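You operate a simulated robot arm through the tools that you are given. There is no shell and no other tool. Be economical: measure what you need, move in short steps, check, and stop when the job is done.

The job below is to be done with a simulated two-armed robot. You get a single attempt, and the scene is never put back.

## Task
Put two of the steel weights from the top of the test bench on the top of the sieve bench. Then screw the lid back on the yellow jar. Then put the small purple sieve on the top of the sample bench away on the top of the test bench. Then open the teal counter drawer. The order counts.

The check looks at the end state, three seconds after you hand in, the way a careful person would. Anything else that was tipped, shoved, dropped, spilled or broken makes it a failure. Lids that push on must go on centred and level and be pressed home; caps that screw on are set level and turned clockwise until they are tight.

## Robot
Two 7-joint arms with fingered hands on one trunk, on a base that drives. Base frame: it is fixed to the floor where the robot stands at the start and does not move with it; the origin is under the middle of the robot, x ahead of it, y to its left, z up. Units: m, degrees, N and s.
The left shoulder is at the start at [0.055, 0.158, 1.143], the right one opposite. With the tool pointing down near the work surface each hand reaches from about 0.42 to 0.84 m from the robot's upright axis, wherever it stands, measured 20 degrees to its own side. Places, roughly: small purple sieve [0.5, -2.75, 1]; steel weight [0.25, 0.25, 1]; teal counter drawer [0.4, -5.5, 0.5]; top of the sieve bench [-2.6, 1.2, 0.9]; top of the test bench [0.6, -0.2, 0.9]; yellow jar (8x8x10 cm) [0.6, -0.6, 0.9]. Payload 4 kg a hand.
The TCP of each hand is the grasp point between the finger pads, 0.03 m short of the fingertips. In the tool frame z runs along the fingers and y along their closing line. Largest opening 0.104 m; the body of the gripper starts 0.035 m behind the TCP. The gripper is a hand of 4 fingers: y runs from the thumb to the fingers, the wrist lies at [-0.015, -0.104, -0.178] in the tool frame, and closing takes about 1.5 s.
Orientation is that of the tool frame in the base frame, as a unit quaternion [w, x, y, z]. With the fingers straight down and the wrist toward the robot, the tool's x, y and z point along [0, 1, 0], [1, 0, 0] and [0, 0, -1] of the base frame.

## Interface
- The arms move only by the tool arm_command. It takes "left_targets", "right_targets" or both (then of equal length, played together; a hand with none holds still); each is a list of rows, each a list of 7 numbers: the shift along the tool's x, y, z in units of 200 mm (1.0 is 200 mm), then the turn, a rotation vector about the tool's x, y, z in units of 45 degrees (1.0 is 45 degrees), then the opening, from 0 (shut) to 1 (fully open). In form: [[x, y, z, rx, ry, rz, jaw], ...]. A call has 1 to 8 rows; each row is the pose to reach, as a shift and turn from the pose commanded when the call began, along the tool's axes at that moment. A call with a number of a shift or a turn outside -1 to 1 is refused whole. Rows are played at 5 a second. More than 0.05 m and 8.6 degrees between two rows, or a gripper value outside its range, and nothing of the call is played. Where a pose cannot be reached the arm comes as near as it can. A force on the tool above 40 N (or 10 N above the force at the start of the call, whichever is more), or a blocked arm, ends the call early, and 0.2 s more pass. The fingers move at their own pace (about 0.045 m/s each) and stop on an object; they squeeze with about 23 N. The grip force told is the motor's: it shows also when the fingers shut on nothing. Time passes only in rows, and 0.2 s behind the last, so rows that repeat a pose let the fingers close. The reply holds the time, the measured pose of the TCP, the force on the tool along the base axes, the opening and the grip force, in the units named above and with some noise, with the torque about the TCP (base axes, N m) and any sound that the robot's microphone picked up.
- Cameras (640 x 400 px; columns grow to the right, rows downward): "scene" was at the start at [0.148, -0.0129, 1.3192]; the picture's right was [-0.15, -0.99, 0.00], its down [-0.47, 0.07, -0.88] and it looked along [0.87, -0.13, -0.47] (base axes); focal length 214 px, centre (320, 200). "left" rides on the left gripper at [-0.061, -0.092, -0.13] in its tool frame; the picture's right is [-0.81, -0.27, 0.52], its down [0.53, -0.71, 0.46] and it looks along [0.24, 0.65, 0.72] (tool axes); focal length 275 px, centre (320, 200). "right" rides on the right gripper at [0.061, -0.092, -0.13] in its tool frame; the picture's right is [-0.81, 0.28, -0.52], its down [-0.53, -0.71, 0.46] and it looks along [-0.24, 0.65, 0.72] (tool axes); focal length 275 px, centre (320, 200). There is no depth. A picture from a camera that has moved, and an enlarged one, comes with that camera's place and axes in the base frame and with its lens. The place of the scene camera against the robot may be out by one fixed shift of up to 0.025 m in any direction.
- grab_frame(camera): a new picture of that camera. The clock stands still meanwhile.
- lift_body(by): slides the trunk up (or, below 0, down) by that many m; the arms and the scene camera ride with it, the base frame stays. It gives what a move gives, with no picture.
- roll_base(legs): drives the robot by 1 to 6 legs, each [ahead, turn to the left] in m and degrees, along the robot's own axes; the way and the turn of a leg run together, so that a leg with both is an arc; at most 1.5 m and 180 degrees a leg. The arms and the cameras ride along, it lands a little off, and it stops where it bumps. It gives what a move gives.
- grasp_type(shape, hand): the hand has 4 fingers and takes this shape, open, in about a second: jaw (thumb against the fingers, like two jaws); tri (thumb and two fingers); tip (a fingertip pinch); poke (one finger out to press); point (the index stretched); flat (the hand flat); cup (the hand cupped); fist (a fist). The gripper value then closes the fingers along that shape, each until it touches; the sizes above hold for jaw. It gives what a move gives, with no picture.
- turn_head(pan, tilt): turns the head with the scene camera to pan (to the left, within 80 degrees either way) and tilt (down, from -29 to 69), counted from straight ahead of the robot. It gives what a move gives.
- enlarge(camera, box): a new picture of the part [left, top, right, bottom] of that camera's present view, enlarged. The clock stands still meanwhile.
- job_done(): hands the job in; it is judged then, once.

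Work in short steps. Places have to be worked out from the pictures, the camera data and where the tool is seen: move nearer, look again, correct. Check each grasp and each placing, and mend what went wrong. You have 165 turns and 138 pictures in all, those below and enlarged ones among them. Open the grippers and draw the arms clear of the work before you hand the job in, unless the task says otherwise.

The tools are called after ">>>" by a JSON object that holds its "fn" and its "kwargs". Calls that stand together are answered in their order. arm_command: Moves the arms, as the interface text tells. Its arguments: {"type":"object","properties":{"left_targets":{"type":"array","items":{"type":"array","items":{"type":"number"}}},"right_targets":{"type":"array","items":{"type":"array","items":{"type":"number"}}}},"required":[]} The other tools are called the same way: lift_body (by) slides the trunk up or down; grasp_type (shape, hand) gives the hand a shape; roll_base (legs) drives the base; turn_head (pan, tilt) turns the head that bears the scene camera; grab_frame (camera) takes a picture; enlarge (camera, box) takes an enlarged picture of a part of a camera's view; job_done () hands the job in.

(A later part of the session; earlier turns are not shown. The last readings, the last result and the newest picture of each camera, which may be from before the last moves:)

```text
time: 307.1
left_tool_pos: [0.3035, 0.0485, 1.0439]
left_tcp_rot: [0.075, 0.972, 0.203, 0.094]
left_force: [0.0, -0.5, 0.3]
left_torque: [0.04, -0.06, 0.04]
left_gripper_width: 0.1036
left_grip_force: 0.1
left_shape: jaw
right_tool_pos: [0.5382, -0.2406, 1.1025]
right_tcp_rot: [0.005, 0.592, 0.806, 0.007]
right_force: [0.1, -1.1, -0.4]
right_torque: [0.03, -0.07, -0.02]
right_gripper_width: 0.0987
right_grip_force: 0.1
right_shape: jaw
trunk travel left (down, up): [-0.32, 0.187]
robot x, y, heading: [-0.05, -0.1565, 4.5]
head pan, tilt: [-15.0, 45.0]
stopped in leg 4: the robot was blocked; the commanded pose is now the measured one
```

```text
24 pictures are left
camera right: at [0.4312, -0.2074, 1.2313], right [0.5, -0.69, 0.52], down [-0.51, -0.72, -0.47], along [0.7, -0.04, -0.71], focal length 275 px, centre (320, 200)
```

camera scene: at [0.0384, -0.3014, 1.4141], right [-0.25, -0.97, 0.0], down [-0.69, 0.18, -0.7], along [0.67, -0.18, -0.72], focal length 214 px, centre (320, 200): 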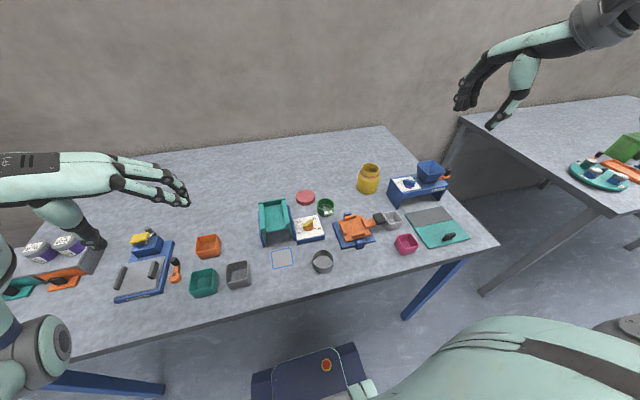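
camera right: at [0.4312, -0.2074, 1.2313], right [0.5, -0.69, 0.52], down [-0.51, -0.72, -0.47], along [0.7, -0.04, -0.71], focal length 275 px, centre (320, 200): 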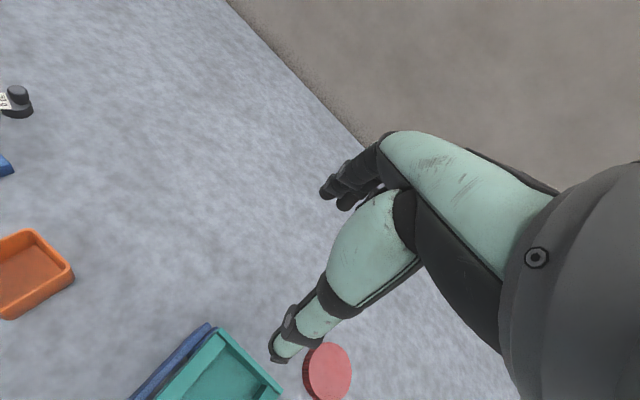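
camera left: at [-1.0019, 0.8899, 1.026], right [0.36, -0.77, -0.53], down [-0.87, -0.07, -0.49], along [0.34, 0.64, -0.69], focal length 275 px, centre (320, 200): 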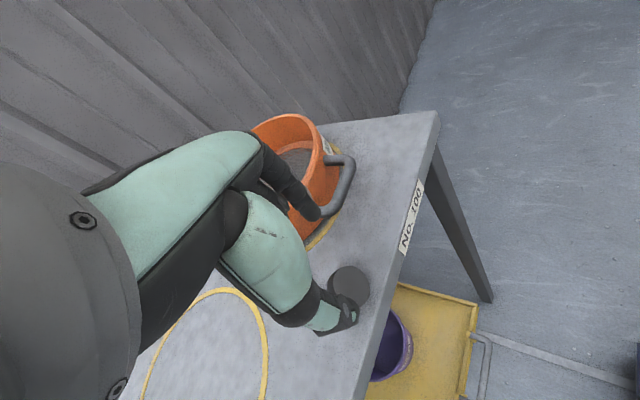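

That step was too long; I resend with smaller steps (lid confirmed at (0.572, -0.389)).

>>> {"fn": "arm_command", "kwargs": {"right_targets": [[-0.19, -0.017, 0.04, 0, 0, 0.05, 0.95], [-0.38, -0.033, 0.1, 0, 0, 0.1, 0.95], [-0.57, -0.05, 0.18, 0, 0, 0.15, 0.95], [-0.7, -0.06, 0.34, 0, 0, 0.2, 0.95], [-0.765, -0.067, 0.53, 0, 0, 0.24, 0.95], [-0.765, -0.067, 0.72, 0, 0, 0.27, 0.95]]}}

>>> {"fn": "grab_frame", "kwargs": {"camera": "right"}}

```text
time: 308.5
left_tool_pos: [0.2971, 0.0483, 1.0475]
left_tcp_rot: [0.079, 0.971, 0.203, 0.097]
left_force: [-0.7, -0.1, 0.3]
left_torque: [0.0, -0.01, 0.0]
left_gripper_width: 0.1041
left_grip_force: 0.0
left_shape: jaw
right_tool_pos: [0.5721, -0.3855, 0.9622]
right_tcp_rot: [0.007, 0.675, 0.738, 0.009]
right_force: [-0.4, -0.2, 0.7]
right_torque: [0.02, -0.02, 0.01]
right_gripper_width: 0.0987
right_grip_force: 0.1
right_shape: jaw
trunk travel left (down, up): [-0.32, 0.187]
robot x, y, heading: [-0.0478, -0.1584, 4.5]
head pan, tilt: [-15.0, 45.0]
```

```text
23 pictures are left
camera right: at [0.4725, -0.3324, 1.0904], right [0.34, -0.78, 0.52], down [-0.65, -0.59, -0.47], along [0.68, -0.18, -0.71], focal length 275 px, centre (320, 200)
```

right: 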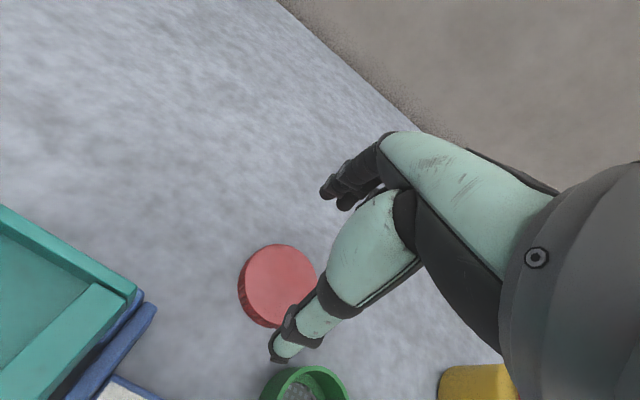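

Well centred over the lid. I descend to the table and close on its rim.

>>> {"fn": "arm_command", "kwargs": {"right_targets": [[0, 0, 0.12, 0, 0, 0, 0.95], [0, 0, 0.24, 0, 0, 0, 0.95], [0, 0, 0.33, 0, 0, 0, 0.95], [0, 0, 0.335, 0, 0, 0, 0.5], [0, 0, 0.335, 0, 0, 0, 0.2], [0, 0, 0.335, 0, 0, 0, 0.0], [0, 0, 0.335, 0, 0, 0, 0.0]]}}

```text
time: 310.1
left_tool_pos: [0.2979, 0.0482, 1.0481]
left_tcp_rot: [0.078, 0.972, 0.201, 0.095]
left_force: [0.2, 0.4, 0.1]
left_torque: [0.04, 0.02, 0.0]
left_gripper_width: 0.1038
left_grip_force: 0.1
left_shape: jaw
right_tool_pos: [0.5729, -0.3856, 0.8958]
right_tcp_rot: [0.007, 0.674, 0.739, 0.008]
right_force: [0.4, 0.3, -0.1]
right_torque: [0.0, -0.03, 0.02]
right_gripper_width: 0.0585
right_grip_force: 23.0
right_shape: jaw
trunk travel left (down, up): [-0.32, 0.187]
robot x, y, heading: [-0.05, -0.1553, 4.5]
head pan, tilt: [-15.0, 45.0]
```

Lid gripped (0.0585 m). I lift it and carry it toward the jar, turning the hand counter-clockwise to gain room for screwing.

>>> {"fn": "arm_command", "kwargs": {"right_targets": [[0, 0, -0.2, 0, 0, 0, 0], [0, 0, -0.4, 0, 0, 0, 0], [0, 0, -0.6, 0, 0, 0, 0], [0, 0, -0.78, 0, 0, 0, 0], [-0.2, 0, -0.78, 0, 0, -0.15, 0], [-0.4, 0, -0.78, 0, 0, -0.3, 0], [-0.6, 0, -0.78, 0, 0, -0.45, 0], [-0.8, 0, -0.78, 0, 0, -0.6, 0]]}}

>>> {"fn": "grab_frame", "kwargs": {"camera": "right"}}

```text
time: 311.9
left_tool_pos: [0.2991, 0.0481, 1.0468]
left_tcp_rot: [0.077, 0.972, 0.202, 0.095]
left_force: [0.3, -0.6, 0.4]
left_torque: [0.04, 0.01, 0.02]
left_gripper_width: 0.1038
left_grip_force: 0.2
left_shape: jaw
right_tool_pos: [0.5839, -0.549, 1.0516]
right_tcp_rot: [0.008, 0.482, 0.876, 0.008]
right_force: [0.3, -1.1, 0.1]
right_torque: [0.02, 0.01, -0.04]
right_gripper_width: 0.0582
right_grip_force: 22.7
right_shape: jaw
trunk travel left (down, up): [-0.32, 0.187]
robot x, y, heading: [-0.0474, -0.155, 4.0]
head pan, tilt: [-15.0, 45.0]
```

```text
22 pictures are left
camera right: at [0.4713, -0.5449, 1.1794], right [0.65, -0.54, 0.53], down [-0.31, -0.83, -0.47], along [0.69, 0.14, -0.71], focal length 275 px, centre (320, 200)
```

right: 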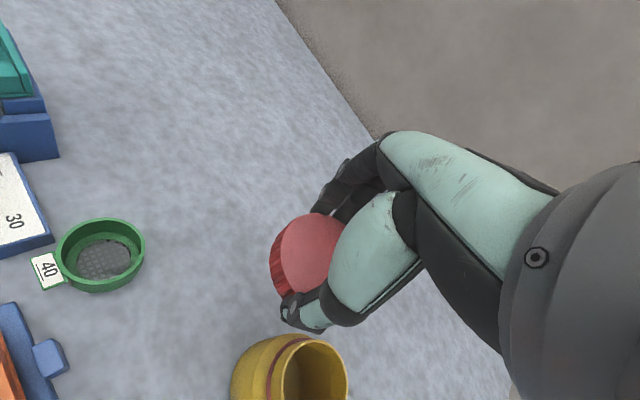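

The lid is level in the hand. The jar's mouth triangulates to (0.575, -0.632), z≈0.955. I go above it with more counter-clockwise yaw.

>>> {"fn": "arm_command", "kwargs": {"right_targets": [[-0.065, -0.052, 0, 0, 0, -0.14, 0], [-0.13, -0.104, 0, 0, 0, -0.28, 0], [-0.195, -0.156, 0, 0, 0, -0.42, 0], [-0.26, -0.208, 0, 0, 0, -0.56, 0], [-0.325, -0.26, 0, 0, 0, -0.7, 0], [-0.325, -0.26, 0, 0, 0, -0.84, 0], [-0.325, -0.26, 0, 0, 0, -0.98, 0]]}}

>>> {"fn": "enlarge", "kwargs": {"camera": "scene", "box": [340, 100, 460, 200]}}

>>> {"fn": "grab_frame", "kwargs": {"camera": "right"}}

```text
time: 313.5
left_tool_pos: [0.2975, 0.0488, 1.0468]
left_tcp_rot: [0.079, 0.972, 0.201, 0.097]
left_force: [-0.8, 1.3, 0.1]
left_torque: [-0.01, 0.01, -0.03]
left_gripper_width: 0.1036
left_grip_force: 0.0
left_shape: jaw
right_tool_pos: [0.5668, -0.6244, 1.052]
right_tcp_rot: [0.012, 0.118, 0.993, 0.003]
right_force: [0.0, 0.3, 0.3]
right_torque: [0.0, -0.01, -0.05]
right_gripper_width: 0.0583
right_grip_force: 22.6
right_shape: jaw
right hand out of reach, approached as far as the arm can: row 7
trunk travel left (down, up): [-0.32, 0.187]
robot x, y, heading: [-0.0474, -0.1533, 4.2]
head pan, tilt: [-15.0, 45.0]
```

```text
4.00 times, centred on (400, 150) of scene
camera zoom: at [0.0712, -0.1684, 1.2646], right [-0.18, -0.98, 0.0], down [-0.69, 0.13, -0.71], along [0.7, -0.13, -0.71], focal length 858 px, centre (0, 400)
```

zoom: 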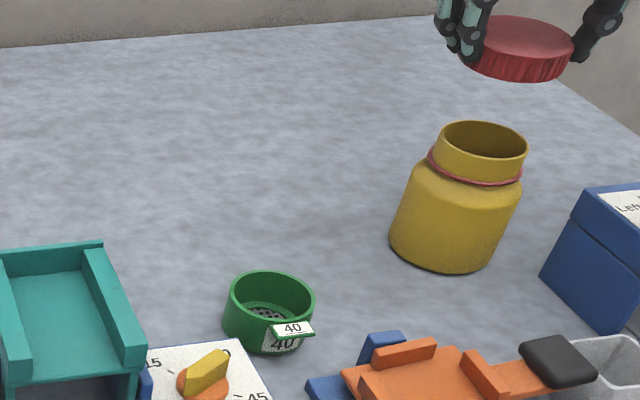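

```text
20 pictures are left
camera right: at [0.483, -0.698, 1.1799], right [0.84, 0.08, 0.54], down [0.36, -0.82, -0.45], along [0.4, 0.57, -0.71], focal length 275 px, centre (320, 200)
```

right: 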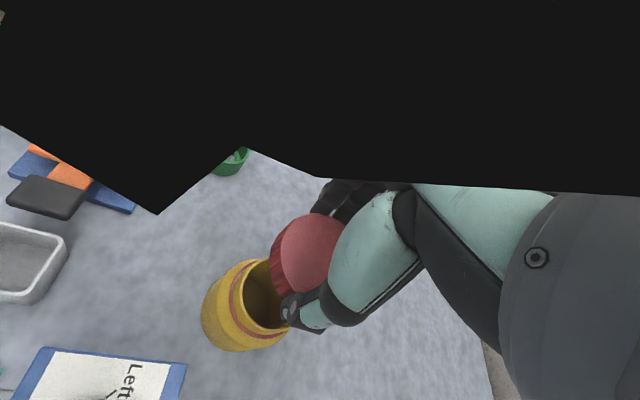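

Averaging three views, the jar mouth is at about (0.571, -0.637); the lid's centre is 16 mm from that. I correct and lower to just above the neck.

>>> {"fn": "arm_command", "kwargs": {"right_targets": [[-0.05, -0.0625, 0.05, 0, 0, 0.05, 0], [-0.05, -0.0625, 0.15, 0, 0, 0.1, 0], [-0.05, -0.0625, 0.25, 0, 0, 0.1, 0]]}}

>>> {"fn": "enlarge", "kwargs": {"camera": "scene", "box": [375, 110, 435, 170]}}

```text
time: 314.3
left_tool_pos: [0.2978, 0.048, 1.0457]
left_tcp_rot: [0.079, 0.972, 0.201, 0.095]
left_force: [-1.0, -0.1, 0.5]
left_torque: [-0.03, -0.02, -0.02]
left_gripper_width: 0.104
left_grip_force: 0.1
left_shape: jaw
right_tool_pos: [0.5663, -0.6341, 1.0022]
right_tcp_rot: [0.011, 0.157, 0.988, 0.004]
right_force: [-0.4, -0.1, 0.2]
right_torque: [-0.03, 0.01, -0.02]
right_gripper_width: 0.0581
right_grip_force: 23.3
right_shape: jaw
right hand out of reach, approached as far as the arm can: row 1, 2, 3
trunk travel left (down, up): [-0.32, 0.187]
robot x, y, heading: [-0.0482, -0.1574, 4.6]
head pan, tilt: [-15.0, 45.0]
```

```text
6.67 times, centred on (405, 140) of scene
camera zoom: at [0.0714, -0.1686, 1.2646], right [-0.18, -0.98, 0.0], down [-0.69, 0.13, -0.71], along [0.7, -0.13, -0.71], focal length 1430 px, centre (-247, 600)
```

zoom: 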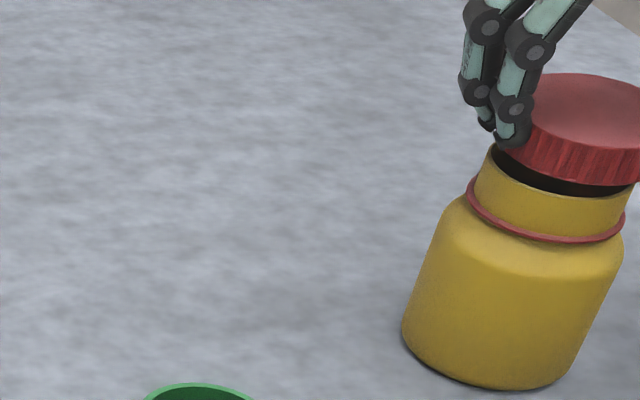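

The lid is aligned with the neck, about 1.5 cm above it. I lower and start turning clockwise with light pressure.

>>> {"fn": "arm_command", "kwargs": {"right_targets": [[0, 0, 0.05, 0, 0, 0, 0], [0, 0, 0.075, 0, 0, 0, 0], [0, 0, 0.085, 0, 0, 0, 0], [0, 0, 0.09, 0, 0, 0, 0]]}}

```text
time: 315.3
left_tool_pos: [0.2985, 0.0489, 1.0469]
left_tcp_rot: [0.078, 0.971, 0.202, 0.097]
left_force: [-0.2, -0.2, 0.8]
left_torque: [-0.02, 0.02, 0.0]
left_gripper_width: 0.1041
left_grip_force: 0.0
left_shape: jaw
right_tool_pos: [0.5643, -0.6314, 0.9865]
right_tcp_rot: [0.011, 0.157, 0.988, 0.002]
right_force: [-1.3, -1.7, 21.8]
right_torque: [0.27, -0.19, 0.0]
right_gripper_width: 0.058
right_grip_force: 23.2
right_shape: jaw
right hand out of reach, approached as far as the arm can: row 3, 4
trunk travel left (down, up): [-0.32, 0.187]
robot x, y, heading: [-0.0506, -0.1563, 4.4]
head pan, tilt: [-15.0, 45.0]
```

Contact at 22 N, with a slight off-centre moment. I nudge the centre a little and turn clockwise under light pressure.

>>> {"fn": "arm_command", "kwargs": {"right_targets": [[-0.005, 0.017, 0.0, 0, 0, 0.17, 0], [-0.005, 0.017, 0.01, 0, 0, 0.35, 0], [-0.005, 0.017, 0.015, 0, 0, 0.53, 0], [-0.005, 0.017, 0.02, 0, 0, 0.7, 0], [-0.005, 0.017, 0.025, 0, 0, 0.85, 0], [-0.005, 0.017, 0.03, 0, 0, 1.0, 0]]}}

>>> {"fn": "enlarge", "kwargs": {"camera": "scene", "box": [375, 110, 435, 170]}}

```text
time: 316.7
left_tool_pos: [0.2977, 0.05, 1.0466]
left_tcp_rot: [0.079, 0.972, 0.202, 0.095]
left_force: [0.0, 0.0, -0.3]
left_torque: [-0.01, 0.01, -0.02]
left_gripper_width: 0.104
left_grip_force: 0.1
left_shape: jaw
right_tool_pos: [0.5657, -0.6269, 0.9842]
right_tcp_rot: [0.013, 0.522, 0.853, 0.011]
right_force: [1.7, 3.7, 32.6]
right_torque: [0.23, -0.66, 0.38]
right_gripper_width: 0.0579
right_grip_force: 23.1
right_shape: jaw
trunk travel left (down, up): [-0.32, 0.187]
robot x, y, heading: [-0.0458, -0.1558, 4.4]
head pan, tilt: [-15.0, 45.0]
```

```text
6.67 times, centred on (405, 140) of scene
camera zoom: at [0.0706, -0.1667, 1.2647], right [-0.18, -0.98, 0.0], down [-0.69, 0.13, -0.71], along [0.7, -0.13, -0.71], focal length 1430 px, centre (-247, 600)
```

zoom: 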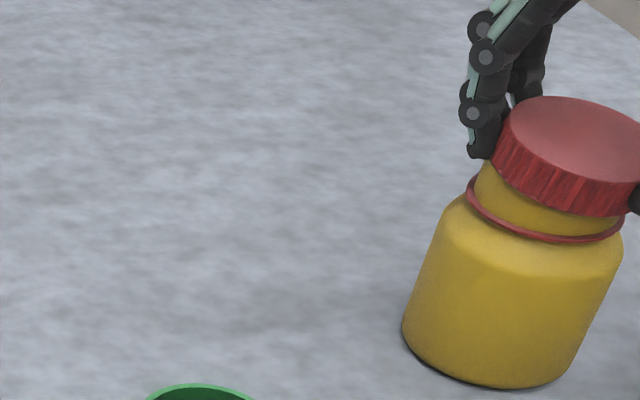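

The lid is on the neck and engaging (resisting torque 0.4 N m). I continue clockwise.

>>> {"fn": "arm_command", "kwargs": {"right_targets": [[0, 0, 0, 0, 0, 0.17, 0], [0, 0, 0, 0, 0, 0.34, 0], [0, 0, 0.005, 0, 0, 0.51, 0], [0, 0, 0.005, 0, 0, 0.68, 0]]}}

```text
time: 317.7
left_tool_pos: [0.2971, 0.0491, 1.0469]
left_tcp_rot: [0.08, 0.971, 0.202, 0.096]
left_force: [0.0, -1.2, -0.1]
left_torque: [-0.02, 0.03, 0.01]
left_gripper_width: 0.1038
left_grip_force: 0.1
left_shape: jaw
right_tool_pos: [0.5669, -0.6255, 0.9832]
right_tcp_rot: [0.011, 0.728, 0.685, 0.013]
right_force: [3.0, 3.2, 32.4]
right_torque: [-0.12, -0.71, 0.41]
right_gripper_width: 0.058
right_grip_force: 23.2
right_shape: jaw
trunk travel left (down, up): [-0.32, 0.187]
robot x, y, heading: [-0.0458, -0.1531, 4.3]
head pan, tilt: [-15.0, 45.0]
```

It's descending slowly. I open, wind the hand back counter-clockwise, and regrip.

>>> {"fn": "arm_command", "kwargs": {"right_targets": [[0, 0, -0.01, 0, 0, 0, 1.0], [0.015, 0.015, -0.01, 0, 0, 0, 1.0], [0.015, 0.015, -0.01, 0, 0, 0, 1.0], [0.015, 0.015, -0.01, 0, 0, -0.19, 1.0], [0.015, 0.015, -0.01, 0, 0, -0.38, 1.0], [0.015, 0.015, -0.01, 0, 0, -0.57, 1.0], [0.015, 0.015, -0.01, 0, 0, -0.76, 1.0], [0.015, 0.015, -0.01, 0, 0, -0.95, 1.0]]}}

>>> {"fn": "arm_command", "kwargs": {"right_targets": [[0, 0, 0, 0, 0, -0.18, 1.0], [0, 0, 0, 0, 0, -0.36, 1.0], [0, 0, 0, 0, 0, -0.54, 1.0], [0, 0, 0, 0, 0, -0.7, 1.0]]}}

>>> {"fn": "enlarge", "kwargs": {"camera": "scene", "box": [370, 110, 440, 180]}}

```text
time: 319.5
left_tool_pos: [0.2979, 0.0486, 1.0466]
left_tcp_rot: [0.079, 0.972, 0.202, 0.095]
left_force: [0.8, -0.2, 1.4]
left_torque: [-0.02, 0.02, -0.01]
left_gripper_width: 0.1038
left_grip_force: 0.0
left_shape: jaw
right_tool_pos: [0.57, -0.625, 0.9811]
right_tcp_rot: [0.01, 0.43, 0.903, 0.007]
right_force: [-0.3, -0.6, -0.1]
right_torque: [0.03, 0.01, -0.02]
right_gripper_width: 0.1033
right_grip_force: 0.0
right_shape: jaw
trunk travel left (down, up): [-0.32, 0.187]
robot x, y, heading: [-0.0451, -0.1576, 4.2]
head pan, tilt: [-15.0, 45.0]
```

```text
time: 320.5
left_tool_pos: [0.2976, 0.0502, 1.0461]
left_tcp_rot: [0.08, 0.972, 0.202, 0.095]
left_force: [-1.3, -0.7, -0.1]
left_torque: [0.02, -0.01, 0.0]
left_gripper_width: 0.1038
left_grip_force: 0.2
left_shape: jaw
right_tool_pos: [0.5673, -0.6256, 0.9811]
right_tcp_rot: [0.011, 0.169, 0.986, 0.002]
right_force: [0.0, 0.0, -0.2]
right_torque: [0.01, 0.03, 0.03]
right_gripper_width: 0.1041
right_grip_force: 0.0
right_shape: jaw
trunk travel left (down, up): [-0.32, 0.187]
robot x, y, heading: [-0.0482, -0.1551, 4.3]
head pan, tilt: [-15.0, 45.0]
```

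```text
5.71 times, centred on (405, 145) of scene
camera zoom: at [0.0708, -0.167, 1.2647], right [-0.19, -0.98, 0.0], down [-0.69, 0.13, -0.71], along [0.7, -0.13, -0.71], focal length 1226 px, centre (-166, 514)
```

zoom: 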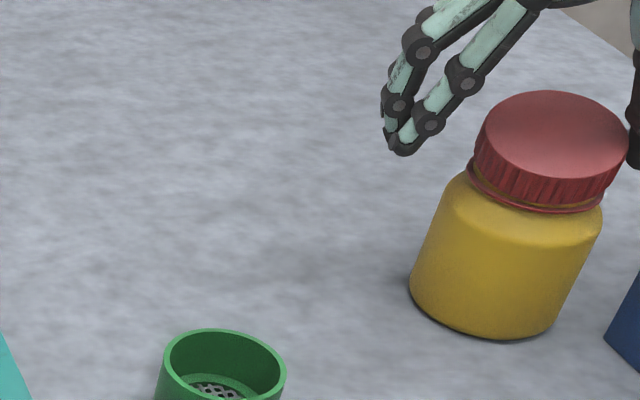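

The lid has seated level, close to the ring; the jar shifted slightly toward the thumb. I re-centre, close, and tighten clockwise.

>>> {"fn": "arm_command", "kwargs": {"right_targets": [[0, -0.085, 0.02, 0, 0, 0, 1.0], [0, -0.085, 0.025, 0, 0, 0, 0.6], [0, -0.085, 0.025, 0, 0, 0, 0.3], [0, -0.085, 0.025, 0, 0, 0, 0.0], [0, -0.085, 0.025, 0, 0, 0, 0.0]]}}

>>> {"fn": "arm_command", "kwargs": {"right_targets": [[0, 0, 0, 0, 0, 0.17, 0], [0, 0, 0, 0, 0, 0.34, 0], [0, 0, 0, 0, 0, 0.51, 0], [0, 0, 0, 0, 0, 0.68, 0], [0, 0, 0, 0, 0, 0.85, 0], [0, 0, 0, 0, 0, 1.0, 0]]}}

```text
time: 321.7
left_tool_pos: [0.2975, 0.0488, 1.046]
left_tcp_rot: [0.079, 0.972, 0.201, 0.095]
left_force: [0.6, 0.4, -0.5]
left_torque: [0.02, 0.02, 0.01]
left_gripper_width: 0.1039
left_grip_force: 0.1
left_shape: jaw
right_tool_pos: [0.5596, -0.6392, 0.9778]
right_tcp_rot: [0.011, 0.17, 0.985, 0.002]
right_force: [-1.0, 0.8, 0.3]
right_torque: [0.03, -0.02, -0.01]
right_gripper_width: 0.0596
right_grip_force: 23.2
right_shape: jaw
right hand out of reach, approached as far as the arm can: row 1, 2, 3, 4, 5
trunk travel left (down, up): [-0.32, 0.187]
robot x, y, heading: [-0.045, -0.1586, 4.5]
head pan, tilt: [-15.0, 45.0]
```

```text
time: 323.1
left_tool_pos: [0.2982, 0.0492, 1.0467]
left_tcp_rot: [0.08, 0.971, 0.202, 0.096]
left_force: [-1.0, 1.4, -0.2]
left_torque: [-0.01, -0.01, -0.03]
left_gripper_width: 0.1041
left_grip_force: 0.1
left_shape: jaw
right_tool_pos: [0.5607, -0.6389, 0.978]
right_tcp_rot: [0.01, 0.533, 0.846, 0.006]
right_force: [0.4, -0.5, 6.9]
right_torque: [-0.08, -0.01, 0.09]
right_gripper_width: 0.0591
right_grip_force: 22.8
right_shape: jaw
trunk travel left (down, up): [-0.32, 0.187]
robot x, y, heading: [-0.0473, -0.1548, 4.6]
head pan, tilt: [-15.0, 45.0]
```

Torque is low (0.09 N m), so the jar may be spinning along. I press down harder while finishing the stroke.

>>> {"fn": "arm_command", "kwargs": {"right_targets": [[0, 0, 0.015, 0, 0, 0.0, 0], [0, 0, 0.025, 0, 0, 0.0, 0], [0, 0, 0.025, 0, 0, 0.17, 0], [0, 0, 0.025, 0, 0, 0.34, 0], [0, 0, 0.025, 0, 0, 0.51, 0], [0, 0, 0.025, 0, 0, 0.68, 0]]}}

```text
time: 324.5
left_tool_pos: [0.2978, 0.0486, 1.0458]
left_tcp_rot: [0.079, 0.972, 0.202, 0.095]
left_force: [0.7, 0.6, 0.0]
left_torque: [0.0, 0.03, 0.03]
left_gripper_width: 0.1039
left_grip_force: 0.3
left_shape: jaw
right_tool_pos: [0.5614, -0.6386, 0.9736]
right_tcp_rot: [0.008, 0.738, 0.675, 0.011]
right_force: [2.1, 0.6, 26.8]
right_torque: [-0.26, -0.07, 0.25]
right_gripper_width: 0.0593
right_grip_force: 23.6
right_shape: jaw
trunk travel left (down, up): [-0.32, 0.187]
robot x, y, heading: [-0.0489, -0.1576, 4.5]
head pan, tilt: [-15.0, 45.0]
```

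I do another full stroke: open, wind back, regrip, press and turn.

>>> {"fn": "arm_command", "kwargs": {"right_targets": [[0, 0, -0.025, 0, 0, 0, 1.0], [0, 0, -0.025, 0, 0, 0, 1.0], [0, 0, -0.025, 0, 0, 0, 1.0], [0, 0, -0.025, 0, 0, -0.19, 1.0], [0, 0, -0.025, 0, 0, -0.38, 1.0], [0, 0, -0.025, 0, 0, -0.57, 1.0], [0, 0, -0.025, 0, 0, -0.76, 1.0], [0, 0, -0.025, 0, 0, -0.95, 1.0]]}}

>>> {"fn": "arm_command", "kwargs": {"right_targets": [[0, 0, 0, 0, 0, -0.18, 1.0], [0, 0, 0, 0, 0, -0.36, 1.0], [0, 0, 0, 0, 0, -0.54, 1.0], [0, 0, 0, 0, 0, -0.66, 1.0], [0, 0, 0, 0, 0, -0.66, 0.5], [0, 0, 0, 0, 0, -0.66, 0.0], [0, 0, 0, 0, 0, -0.66, 0.0], [0, 0, 0, 0, 0, -0.66, 0.0]]}}

>>> {"fn": "arm_command", "kwargs": {"right_targets": [[0, 0, 0.015, 0, 0, 0.0, 0], [0, 0, 0.028, 0, 0, 0.0, 0], [0, 0, 0.028, 0, 0, 0.17, 0], [0, 0, 0.028, 0, 0, 0.34, 0], [0, 0, 0.028, 0, 0, 0.51, 0], [0, 0, 0.028, 0, 0, 0.68, 0], [0, 0, 0.028, 0, 0, 0.85, 0], [0, 0, 0.028, 0, 0, 1.0, 0]]}}

```text
time: 326.3
left_tool_pos: [0.2986, 0.0495, 1.0463]
left_tcp_rot: [0.078, 0.972, 0.202, 0.095]
left_force: [0.0, -0.4, -0.5]
left_torque: [0.01, -0.03, 0.02]
left_gripper_width: 0.1041
left_grip_force: 0.0
left_shape: jaw
right_tool_pos: [0.5607, -0.6403, 0.9766]
right_tcp_rot: [0.009, 0.44, 0.898, 0.006]
right_force: [-0.6, -0.5, 0.5]
right_torque: [-0.03, -0.02, 0.01]
right_gripper_width: 0.1035
right_grip_force: 0.1
right_shape: jaw
trunk travel left (down, up): [-0.32, 0.187]
robot x, y, heading: [-0.0484, -0.1575, 4.5]
head pan, tilt: [-15.0, 45.0]
```

```text
time: 328.1
left_tool_pos: [0.2973, 0.0499, 1.0457]
left_tcp_rot: [0.078, 0.972, 0.202, 0.096]
left_force: [-0.9, -0.6, -0.3]
left_torque: [0.03, 0.0, 0.02]
left_gripper_width: 0.1037
left_grip_force: 0.1
left_shape: jaw
right_tool_pos: [0.5608, -0.64, 0.9766]
right_tcp_rot: [0.011, 0.195, 0.981, 0.003]
right_force: [0.3, -0.6, -1.3]
right_torque: [0.02, 0.01, -0.02]
right_gripper_width: 0.0583
right_grip_force: 23.4
right_shape: jaw
trunk travel left (down, up): [-0.32, 0.187]
robot x, y, heading: [-0.0477, -0.1563, 4.3]
head pan, tilt: [-15.0, 45.0]
```

```text
time: 329.9
left_tool_pos: [0.2975, 0.0483, 1.0457]
left_tcp_rot: [0.078, 0.972, 0.202, 0.094]
left_force: [0.6, 0.3, 0.0]
left_torque: [0.03, 0.02, 0.01]
left_gripper_width: 0.104
left_grip_force: 0.1
left_shape: jaw
right_tool_pos: [0.5605, -0.6406, 0.9708]
right_tcp_rot: [0.009, 0.557, 0.83, 0.007]
right_force: [0.7, 1.8, 10.2]
right_torque: [0.04, -0.23, 0.14]
right_gripper_width: 0.0567
right_grip_force: 22.8
right_shape: jaw
trunk travel left (down, up): [-0.32, 0.187]
robot x, y, heading: [-0.048, -0.1593, 4.4]
head pan, tilt: [-15.0, 45.0]
```

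I check the lid's seating from the scene camera.

>>> {"fn": "enlarge", "kwargs": {"camera": "scene", "box": [385, 120, 445, 170]}}

```text
8.00 times, centred on (415, 145) of scene
camera zoom: at [0.0709, -0.1673, 1.2647], right [-0.18, -0.98, 0.0], down [-0.69, 0.13, -0.71], along [0.7, -0.13, -0.71], focal length 1716 px, centre (-440, 640)
```

zoom: 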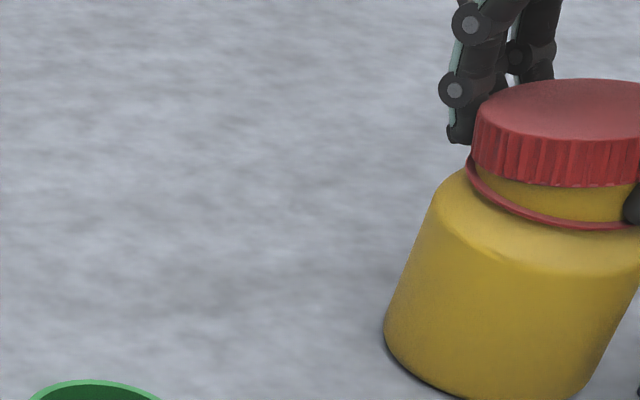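

The lid and jar look slightly askew under the hand's load. I open the hand, raise it a bit, and look at how it settles.

>>> {"fn": "arm_command", "kwargs": {"right_targets": [[0, 0, -0.02, 0, 0, 0, 1.0], [0, 0, -0.02, 0, 0, 0, 1.0], [0, 0, -0.02, 0, 0, 0, 1.0], [0, 0, -0.15, 0, 0, 0, 1.0], [0, 0, -0.3, 0, 0, 0, 1.0]]}}

>>> {"fn": "enlarge", "kwargs": {"camera": "scene", "box": [385, 120, 445, 170]}}

```text
time: 331.1
left_tool_pos: [0.2979, 0.0496, 1.0479]
left_tcp_rot: [0.078, 0.972, 0.202, 0.095]
left_force: [-1.2, -0.2, -0.9]
left_torque: [-0.01, -0.04, -0.02]
left_gripper_width: 0.1039
left_grip_force: 0.0
left_shape: jaw
right_tool_pos: [0.5583, -0.6414, 1.0295]
right_tcp_rot: [0.008, 0.557, 0.831, 0.007]
right_force: [0.3, 0.0, -0.2]
right_torque: [-0.01, 0.0, 0.0]
right_gripper_width: 0.1038
right_grip_force: 0.3
right_shape: jaw
trunk travel left (down, up): [-0.32, 0.187]
robot x, y, heading: [-0.0502, -0.1571, 4.4]
head pan, tilt: [-15.0, 45.0]
```

```text
8.00 times, centred on (415, 145) of scene
camera zoom: at [0.0709, -0.1674, 1.2647], right [-0.18, -0.98, 0.0], down [-0.69, 0.13, -0.71], along [0.7, -0.13, -0.71], focal length 1716 px, centre (-440, 640)
```

zoom: 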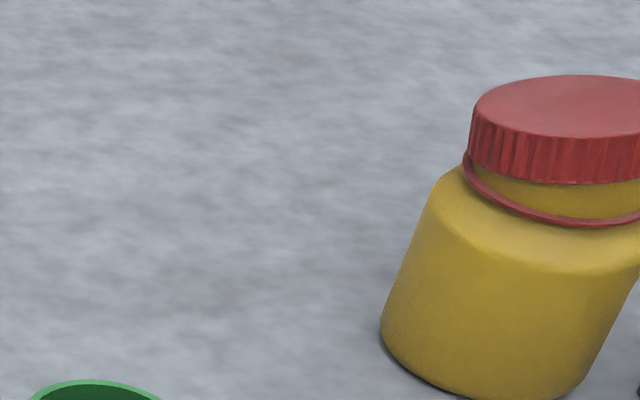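

The lid sits tilted, high on the near-right side. I close the fingers and press down on that high side with the fingertips.

>>> {"fn": "arm_command", "kwargs": {"right_targets": [[-0.03, -0.03, -0.06, 0, 0, 0, 0], [-0.06, -0.06, -0.06, 0, 0, 0, 0], [-0.06, -0.06, -0.06, 0, 0, 0, 0], [-0.06, -0.06, -0.06, 0, 0, 0, 0], [-0.06, -0.06, -0.06, 0, 0, 0, 0], [-0.06, -0.06, 0.05, 0, 0, 0, 0]]}}

>>> {"fn": "arm_command", "kwargs": {"right_targets": [[0, 0, 0.05, 0, 0, 0, 0], [0, 0, 0.1, 0, 0, 0, 0], [0, 0, 0.14, 0, 0, 0, 0], [0, 0, 0.18, 0, 0, 0, 0], [0, 0, 0.21, 0, 0, 0, 0], [0, 0, 0.24, 0, 0, 0, 0], [0, 0, 0.27, 0, 0, 0, 0]]}}

>>> {"fn": "enlarge", "kwargs": {"camera": "scene", "box": [390, 120, 450, 170]}}

```text
time: 332.5
left_tool_pos: [0.2986, 0.0488, 1.0459]
left_tcp_rot: [0.079, 0.971, 0.202, 0.095]
left_force: [0.3, -0.1, 0.8]
left_torque: [0.0, 0.02, 0.01]
left_gripper_width: 0.1041
left_grip_force: 0.0
left_shape: jaw
right_tool_pos: [0.5519, -0.6564, 1.02]
right_tcp_rot: [0.008, 0.557, 0.83, 0.008]
right_force: [0.3, 0.1, -0.6]
right_torque: [0.01, -0.02, -0.02]
right_gripper_width: 0.0001
right_grip_force: 4.9
right_shape: jaw
trunk travel left (down, up): [-0.32, 0.187]
robot x, y, heading: [-0.0441, -0.1556, 4.2]
head pan, tilt: [-15.0, 45.0]
```

```text
time: 333.6
left_tool_pos: [0.2962, 0.0494, 1.0463]
left_tcp_rot: [0.079, 0.972, 0.199, 0.096]
left_force: [0.6, 0.7, -0.1]
left_torque: [0.04, 0.04, 0.0]
left_gripper_width: 0.1041
left_grip_force: 0.1
left_shape: jaw
right_tool_pos: [0.5554, -0.6549, 0.9937]
right_tcp_rot: [0.019, 0.557, 0.83, 0.015]
right_force: [-3.7, 0.5, 12.1]
right_torque: [0.03, 0.16, 0.01]
right_gripper_width: 0.0
right_grip_force: 23.8
right_shape: jaw
trunk travel left (down, up): [-0.32, 0.187]
robot x, y, heading: [-0.0458, -0.1553, 4.4]
head pan, tilt: [-15.0, 45.0]
stopped in row 5 (right hand): the force on the tool passed its limit (the readings are from after the stop); the commanded pose is now the measured one
```

```text
8.00 times, centred on (420, 145) of scene
camera zoom: at [0.0704, -0.1675, 1.2644], right [-0.19, -0.98, 0.0], down [-0.69, 0.13, -0.71], along [0.7, -0.13, -0.71], focal length 1716 px, centre (-480, 640)
```

zoom: 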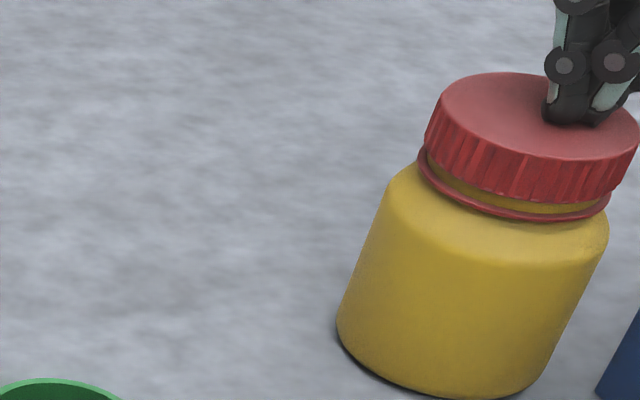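

The press levelled the lid. I reopen, centre on the lid at (0.560, -0.634), wind back and regrip for another turn with gentle pressure.

>>> {"fn": "arm_command", "kwargs": {"right_targets": [[0, 0, -0.2, 0, 0, 0, 0.3], [0.044, 0.03, -0.2, 0, 0, -0.1, 1.0], [0.088, 0.063, -0.2, 0, 0, -0.28, 1.0], [0.088, 0.063, -0.2, 0, 0, -0.46, 1.0], [0.088, 0.063, -0.2, 0, 0, -0.64, 1.0], [0.088, 0.063, -0.15, 0, 0, -0.8, 1.0], [0.088, 0.063, 0.0, 0, 0, -0.8, 1.0], [0.088, 0.063, 0.09, 0, 0, -0.8, 1.0]]}}

>>> {"fn": "arm_command", "kwargs": {"right_targets": [[0, 0, 0, 0, 0, 0, 0.6], [0, 0, 0, 0, 0, 0, 0.2], [0, 0, 0, 0, 0, 0, 0.0], [0, 0, 0, 0, 0, 0, 0.0], [0, 0, 0.005, 0, 0, 0.17, 0], [0, 0, 0.008, 0, 0, 0.34, 0], [0, 0, 0.01, 0, 0, 0.51, 0], [0, 0, 0.01, 0, 0, 0.68, 0]]}}

>>> {"fn": "arm_command", "kwargs": {"right_targets": [[0, 0, 0.003, 0, 0, 0.17, 0], [0, 0, 0.005, 0, 0, 0.34, 0], [0, 0, 0.007, 0, 0, 0.51, 0], [0, 0, 0.008, 0, 0, 0.68, 0], [0, 0, 0.01, 0, 0, 0.8, 0]]}}

```text
time: 335.4
left_tool_pos: [0.2962, 0.0487, 1.0479]
left_tcp_rot: [0.081, 0.972, 0.199, 0.098]
left_force: [-0.5, 0.1, 0.7]
left_torque: [0.01, 0.01, 0.03]
left_gripper_width: 0.1042
left_grip_force: 0.1
left_shape: jaw
right_tool_pos: [0.5586, -0.6332, 0.975]
right_tcp_rot: [0.021, 0.273, 0.962, 0.008]
right_force: [0.1, 0.5, -0.3]
right_torque: [-0.01, 0.0, 0.0]
right_gripper_width: 0.1038
right_grip_force: 0.0
right_shape: jaw
trunk travel left (down, up): [-0.32, 0.187]
robot x, y, heading: [-0.0455, -0.1525, 4.3]
head pan, tilt: [-15.0, 45.0]
```

```text
time: 337.2
left_tool_pos: [0.2963, 0.0482, 1.0475]
left_tcp_rot: [0.081, 0.972, 0.197, 0.098]
left_force: [1.0, 0.3, 0.0]
left_torque: [-0.01, -0.02, -0.03]
left_gripper_width: 0.1038
left_grip_force: 0.1
left_shape: jaw
right_tool_pos: [0.5593, -0.6348, 0.9741]
right_tcp_rot: [0.018, 0.52, 0.854, 0.014]
right_force: [-0.5, -1.9, 5.1]
right_torque: [-0.08, 0.08, 0.03]
right_gripper_width: 0.0574
right_grip_force: 23.1
right_shape: jaw
trunk travel left (down, up): [-0.32, 0.187]
robot x, y, heading: [-0.0503, -0.1561, 3.9]
head pan, tilt: [-15.0, 45.0]
```

```text
time: 338.4
left_tool_pos: [0.2978, 0.0479, 1.0471]
left_tcp_rot: [0.081, 0.972, 0.198, 0.099]
left_force: [0.3, 0.1, -0.1]
left_torque: [0.01, -0.03, 0.01]
left_gripper_width: 0.104
left_grip_force: 0.0
left_shape: jaw
right_tool_pos: [0.5597, -0.6346, 0.9729]
right_tcp_rot: [0.015, 0.757, 0.653, 0.019]
right_force: [2.6, -0.5, 10.1]
right_torque: [-0.16, -0.13, 0.12]
right_gripper_width: 0.0553
right_grip_force: 22.6
right_shape: jaw
trunk travel left (down, up): [-0.32, 0.187]
robot x, y, heading: [-0.0454, -0.1535, 4.1]
head pan, tilt: [-15.0, 45.0]
```

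I look at the result before going on.

>>> {"fn": "enlarge", "kwargs": {"camera": "scene", "box": [385, 120, 445, 170]}}

```text
8.00 times, centred on (415, 145) of scene
camera zoom: at [0.069, -0.1668, 1.2649], right [-0.19, -0.98, 0.0], down [-0.69, 0.13, -0.71], along [0.7, -0.13, -0.7], focal length 1716 px, centre (-440, 640)
```

zoom: 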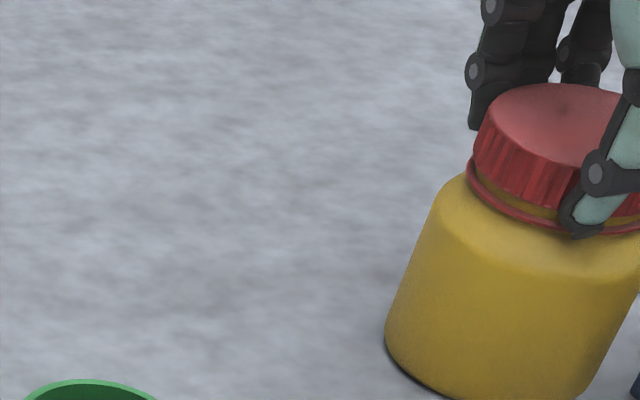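

The lid is level and low, but my grip slid below it. I regrip higher on the lid (as in the first good stroke) and turn with firm pressure.

>>> {"fn": "arm_command", "kwargs": {"right_targets": [[0, 0, -0.02, 0, 0, 0, 1.0], [0, 0, -0.05, 0, 0, 0, 1.0], [0, 0, -0.07, 0, 0, 0, 1.0], [0, 0, -0.07, 0, 0, -0.19, 1.0], [0, 0, -0.07, 0, 0, -0.38, 1.0], [0, 0, -0.07, 0, 0, -0.57, 1.0], [0, 0, -0.07, 0, 0, -0.76, 1.0], [0, 0, -0.07, 0, 0, -0.95, 1.0]]}}

>>> {"fn": "arm_command", "kwargs": {"right_targets": [[0, 0, 0, 0, 0, -0.18, 1.0], [0, 0, 0, 0, 0, -0.36, 1.0], [0, 0, 0, 0, 0, -0.5, 1.0], [0, 0, 0, 0, 0, -0.5, 0.6], [0, 0, 0, 0, 0, -0.5, 0.2], [0, 0, 0, 0, 0, -0.5, 0.0], [0, 0, 0, 0, 0, -0.5, 0.0]]}}

>>> {"fn": "arm_command", "kwargs": {"right_targets": [[0, 0, 0.02, 0, 0, 0.0, 0], [0, 0, 0.03, 0, 0, 0.0, 0], [0, 0, 0.033, 0, 0, 0.17, 0], [0, 0, 0.036, 0, 0, 0.34, 0], [0, 0, 0.038, 0, 0, 0.51, 0], [0, 0, 0.04, 0, 0, 0.68, 0], [0, 0, 0.04, 0, 0, 0.85, 0], [0, 0, 0.04, 0, 0, 1.0, 0]]}}

```text
time: 340.2
left_tool_pos: [0.2971, 0.0486, 1.0477]
left_tcp_rot: [0.081, 0.972, 0.199, 0.098]
left_force: [0.1, -0.5, 0.2]
left_torque: [-0.01, 0.03, -0.03]
left_gripper_width: 0.1039
left_grip_force: 0.1
left_shape: jaw
right_tool_pos: [0.559, -0.6352, 0.9845]
right_tcp_rot: [0.018, 0.465, 0.885, 0.012]
right_force: [0.4, 0.1, -0.4]
right_torque: [0.0, -0.01, -0.01]
right_gripper_width: 0.1039
right_grip_force: 0.1
right_shape: jaw
trunk travel left (down, up): [-0.32, 0.187]
robot x, y, heading: [-0.0471, -0.1575, 4.1]
head pan, tilt: [-15.0, 45.0]
```

```text
time: 341.8
left_tool_pos: [0.2977, 0.0478, 1.0468]
left_tcp_rot: [0.081, 0.972, 0.198, 0.099]
left_force: [-0.2, 0.7, 0.5]
left_torque: [-0.03, -0.02, 0.01]
left_gripper_width: 0.1038
left_grip_force: 0.1
left_shape: jaw
right_tool_pos: [0.5595, -0.6351, 0.985]
right_tcp_rot: [0.021, 0.285, 0.958, 0.008]
right_force: [0.9, -0.4, 0.4]
right_torque: [0.01, -0.02, 0.0]
right_gripper_width: 0.0588
right_grip_force: 22.9
right_shape: jaw
trunk travel left (down, up): [-0.32, 0.187]
robot x, y, heading: [-0.0486, -0.1581, 4.1]
head pan, tilt: [-15.0, 45.0]
```

```text
time: 343.6
left_tool_pos: [0.2971, 0.0483, 1.0485]
left_tcp_rot: [0.081, 0.972, 0.199, 0.098]
left_force: [0.2, 0.3, -0.6]
left_torque: [-0.02, 0.03, -0.03]
left_gripper_width: 0.1039
left_grip_force: 0.0
left_shape: jaw
right_tool_pos: [0.5586, -0.6345, 0.9784]
right_tcp_rot: [0.018, 0.631, 0.776, 0.017]
right_force: [0.2, -0.8, 23.4]
right_torque: [-0.06, -0.26, 0.05]
right_gripper_width: 0.0583
right_grip_force: 23.2
right_shape: jaw
trunk travel left (down, up): [-0.32, 0.187]
robot x, y, heading: [-0.0483, -0.1571, 4.2]
head pan, tilt: [-15.0, 45.0]
```

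The lid turns easily under pressure, so it isn't tight yet. I keep going: finish this stroke and make another.

>>> {"fn": "arm_command", "kwargs": {"right_targets": [[0, 0, 0, 0, 0, 0.17, 0], [0, 0, 0.003, 0, 0, 0.34, 0], [0, 0, 0.006, 0, 0, 0.51, 0], [0, 0, 0.006, 0, 0, 0.62, 0]]}}

>>> {"fn": "arm_command", "kwargs": {"right_targets": [[0, 0, -0.02, 0, 0, 0, 1.0], [0, 0, -0.03, 0, 0, 0, 1.0], [0, 0, -0.03, 0, 0, 0, 1.0], [0, 0, -0.03, 0, 0, -0.19, 1.0], [0, 0, -0.03, 0, 0, -0.38, 1.0], [0, 0, -0.03, 0, 0, -0.57, 1.0], [0, 0, -0.03, 0, 0, -0.76, 1.0], [0, 0, -0.03, 0, 0, -0.95, 1.0]]}}

>>> {"fn": "arm_command", "kwargs": {"right_targets": [[0, 0, 0, 0, 0, -0.18, 1.0], [0, 0, 0, 0, 0, -0.36, 1.0], [0, 0, 0, 0, 0, -0.54, 1.0], [0, 0, 0, 0, 0, -0.65, 1.0], [0, 0, 0, 0, 0, -0.65, 0.5], [0, 0, 0, 0, 0, -0.65, 0.0], [0, 0, 0, 0, 0, -0.65, 0.0], [0, 0, 0, 0, 0, -0.65, 0.0]]}}

>>> {"fn": "arm_command", "kwargs": {"right_targets": [[0, 0, 0.02, 0, 0, 0.0, 0], [0, 0, 0.025, 0, 0, 0.0, 0], [0, 0, 0.028, 0, 0, 0.17, 0], [0, 0, 0.03, 0, 0, 0.34, 0], [0, 0, 0.032, 0, 0, 0.51, 0], [0, 0, 0.034, 0, 0, 0.68, 0], [0, 0, 0.034, 0, 0, 0.85, 0], [0, 0, 0.034, 0, 0, 1.0, 0]]}}

```text
time: 344.6
left_tool_pos: [0.2958, 0.0478, 1.047]
left_tcp_rot: [0.079, 0.972, 0.198, 0.098]
left_force: [0.2, -0.3, 1.0]
left_torque: [0.01, 0.0, 0.01]
left_gripper_width: 0.1038
left_grip_force: 0.1
left_shape: jaw
right_tool_pos: [0.5586, -0.634, 0.978]
right_tcp_rot: [0.013, 0.799, 0.601, 0.02]
right_force: [7.1, -2.2, 25.0]
right_torque: [-0.26, -0.51, 0.09]
right_gripper_width: 0.0587
right_grip_force: 23.1
right_shape: jaw
trunk travel left (down, up): [-0.32, 0.187]
robot x, y, heading: [-0.048, -0.1548, 4.1]
head pan, tilt: [-15.0, 45.0]
```

```text
time: 346.4
left_tool_pos: [0.2974, 0.0479, 1.0475]
left_tcp_rot: [0.081, 0.972, 0.199, 0.099]
left_force: [-1.1, -0.5, 0.5]
left_torque: [0.02, 0.03, 0.0]
left_gripper_width: 0.1041
left_grip_force: 0.1
left_shape: jaw
right_tool_pos: [0.5575, -0.6361, 0.9814]
right_tcp_rot: [0.016, 0.525, 0.851, 0.014]
right_force: [0.4, 0.0, 0.1]
right_torque: [-0.01, -0.01, -0.01]
right_gripper_width: 0.1035
right_grip_force: 0.2
right_shape: jaw
trunk travel left (down, up): [-0.32, 0.187]
robot x, y, heading: [-0.0448, -0.1588, 3.8]
head pan, tilt: [-15.0, 45.0]
```

```text
time: 348.2
left_tool_pos: [0.2958, 0.0482, 1.0484]
left_tcp_rot: [0.081, 0.972, 0.198, 0.099]
left_force: [0.6, -0.1, -0.4]
left_torque: [0.05, -0.02, 0.03]
left_gripper_width: 0.1038
left_grip_force: 0.0
left_shape: jaw
right_tool_pos: [0.5579, -0.6358, 0.9818]
right_tcp_rot: [0.02, 0.292, 0.956, 0.008]
right_force: [-0.9, -0.4, -0.5]
right_torque: [0.01, -0.02, -0.01]
right_gripper_width: 0.0594
right_grip_force: 22.8
right_shape: jaw
trunk travel left (down, up): [-0.32, 0.187]
robot x, y, heading: [-0.0422, -0.1557, 4.1]
head pan, tilt: [-15.0, 45.0]
```

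```text
time: 350.0
left_tool_pos: [0.297, 0.0471, 1.0484]
left_tcp_rot: [0.081, 0.972, 0.198, 0.098]
left_force: [0.2, -0.1, 0.1]
left_torque: [-0.02, 0.0, 0.01]
left_gripper_width: 0.1039
left_grip_force: 0.0
left_shape: jaw
right_tool_pos: [0.5607, -0.6339, 0.9771]
right_tcp_rot: [0.018, 0.636, 0.772, 0.017]
right_force: [3.3, 0.9, 21.2]
right_torque: [-0.05, -0.04, 0.03]
right_gripper_width: 0.0592
right_grip_force: 22.7
right_shape: jaw
trunk travel left (down, up): [-0.32, 0.187]
robot x, y, heading: [-0.0489, -0.1578, 4.4]
head pan, tilt: [-15.0, 45.0]
```

Torque stays very low. I open and check how the lid sits now.

>>> {"fn": "arm_command", "kwargs": {"right_targets": [[0, 0, -0.02, 0, 0, 0, 1.0], [0, 0, -0.02, 0, 0, 0, 1.0], [0, 0, -0.02, 0, 0, 0, 1.0], [0, 0, -0.15, 0, 0, 0, 1.0], [0, 0, -0.3, 0, 0, 0, 1.0]]}}

>>> {"fn": "enlarge", "kwargs": {"camera": "scene", "box": [390, 120, 450, 170]}}

```text
time: 351.2
left_tool_pos: [0.2955, 0.0473, 1.0475]
left_tcp_rot: [0.08, 0.972, 0.198, 0.098]
left_force: [0.4, 1.1, 0.0]
left_torque: [0.02, 0.02, 0.0]
left_gripper_width: 0.104
left_grip_force: 0.1
left_shape: jaw
right_tool_pos: [0.5568, -0.6367, 1.034]
right_tcp_rot: [0.015, 0.636, 0.771, 0.015]
right_force: [0.7, -0.1, 0.5]
right_torque: [-0.02, 0.02, -0.01]
right_gripper_width: 0.1039
right_grip_force: 0.1
right_shape: jaw
trunk travel left (down, up): [-0.32, 0.187]
robot x, y, heading: [-0.0463, -0.1541, 4.4]
head pan, tilt: [-15.0, 45.0]
```

```text
8.00 times, centred on (420, 145) of scene
camera zoom: at [0.0693, -0.1676, 1.2648], right [-0.19, -0.98, 0.0], down [-0.69, 0.13, -0.71], along [0.7, -0.13, -0.71], focal length 1716 px, centre (-480, 640)
```

zoom: 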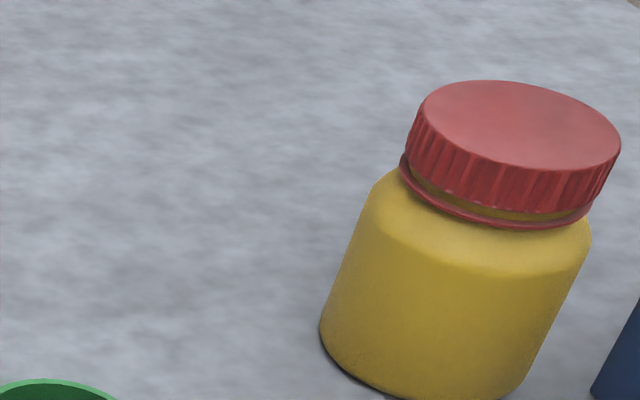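

There's a small tilt and gap, so it may be cross-threaded. I grip it, back it off counter-clockwise a quarter turn to let it level, then turn clockwise with pressure.

>>> {"fn": "arm_command", "kwargs": {"right_targets": [[0, 0, 0.15, 0, 0, 0, 1.0], [0, 0, 0.27, 0, 0, 0, 1.0], [0, 0, 0.27, 0, 0, 0, 0.5], [0, 0, 0.27, 0, 0, 0, 0.0], [0, 0, 0.27, 0, 0, 0, 0.0], [0, 0, 0.27, 0, 0, 0, 0.0]]}}

>>> {"fn": "arm_command", "kwargs": {"right_targets": [[0, 0, 0.005, 0, 0, -0.17, 0], [0, 0, 0.005, 0, 0, -0.34, 0], [0, 0, 0.005, 0, 0, -0.51, 0], [0, 0, 0.005, 0, 0, -0.68, 0], [0, 0, 0.005, 0, 0, -0.85, 0], [0, 0, 0.005, 0, 0, -1.0, 0]]}}

>>> {"fn": "arm_command", "kwargs": {"right_targets": [[0, 0, 0.02, 0, 0, 0, 0], [0, 0, 0.03, 0, 0, 0.17, 0], [0, 0, 0.035, 0, 0, 0.34, 0], [0, 0, 0.04, 0, 0, 0.51, 0], [0, 0, 0.04, 0, 0, 0.68, 0], [0, 0, 0.04, 0, 0, 0.85, 0], [0, 0, 0.04, 0, 0, 1.0, 0]]}}

>>> {"fn": "arm_command", "kwargs": {"right_targets": [[0, 0, 0, 0, 0, 0.17, 0], [0, 0, 0, 0, 0, 0.34, 0], [0, 0, 0, 0, 0, 0.45, 0]]}}

```text
time: 352.6
left_tool_pos: [0.2977, 0.0479, 1.0472]
left_tcp_rot: [0.081, 0.972, 0.198, 0.098]
left_force: [-0.8, 1.0, -0.1]
left_torque: [0.0, -0.02, -0.01]
left_gripper_width: 0.1038
left_grip_force: 0.0
left_shape: jaw
right_tool_pos: [0.559, -0.6349, 0.9809]
right_tcp_rot: [0.014, 0.637, 0.771, 0.016]
right_force: [-1.2, 0.1, -1.2]
right_torque: [0.03, 0.0, 0.02]
right_gripper_width: 0.0598
right_grip_force: 23.3
right_shape: jaw
trunk travel left (down, up): [-0.32, 0.187]
robot x, y, heading: [-0.0501, -0.154, 4.1]
head pan, tilt: [-15.0, 45.0]
```

```text
time: 354.0
left_tool_pos: [0.296, 0.0478, 1.047]
left_tcp_rot: [0.081, 0.972, 0.197, 0.098]
left_force: [0.6, 0.2, 0.4]
left_torque: [-0.05, -0.02, 0.02]
left_gripper_width: 0.1042
left_grip_force: 0.1
left_shape: jaw
right_tool_pos: [0.5587, -0.6362, 0.9805]
right_tcp_rot: [0.021, 0.292, 0.956, 0.009]
right_force: [0.3, 0.1, 3.1]
right_torque: [0.04, -0.03, -0.04]
right_gripper_width: 0.0595
right_grip_force: 23.4
right_shape: jaw
trunk travel left (down, up): [-0.32, 0.187]
robot x, y, heading: [-0.0449, -0.1564, 4.0]
head pan, tilt: [-15.0, 45.0]
```

```text
time: 355.6
left_tool_pos: [0.2963, 0.0483, 1.0473]
left_tcp_rot: [0.081, 0.972, 0.198, 0.099]
left_force: [-0.1, 0.7, -0.4]
left_torque: [0.01, -0.03, 0.01]
left_gripper_width: 0.1041
left_grip_force: 0.1
left_shape: jaw
right_tool_pos: [0.5604, -0.6326, 0.9761]
right_tcp_rot: [0.019, 0.635, 0.772, 0.02]
right_force: [0.5, 1.6, 32.3]
right_torque: [-0.02, 0.25, 0.04]
right_gripper_width: 0.0592
right_grip_force: 22.8
right_shape: jaw
trunk travel left (down, up): [-0.32, 0.187]
robot x, y, heading: [-0.0488, -0.1554, 4.1]
head pan, tilt: [-15.0, 45.0]
```

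```text
time: 356.4
left_tool_pos: [0.2962, 0.0485, 1.0469]
left_tcp_rot: [0.081, 0.972, 0.2, 0.098]
left_force: [-0.5, -0.3, -0.2]
left_torque: [0.02, -0.01, 0.01]
left_gripper_width: 0.1039
left_grip_force: 0.0
left_shape: jaw
right_tool_pos: [0.5604, -0.6322, 0.9772]
right_tcp_rot: [0.014, 0.761, 0.648, 0.021]
right_force: [5.2, 1.3, 30.2]
right_torque: [0.02, -0.01, 0.03]
right_gripper_width: 0.0589
right_grip_force: 22.9
right_shape: jaw
trunk travel left (down, up): [-0.32, 0.187]
robot x, y, heading: [-0.0495, -0.1556, 4.1]
head pan, tilt: [-15.0, 45.0]
```

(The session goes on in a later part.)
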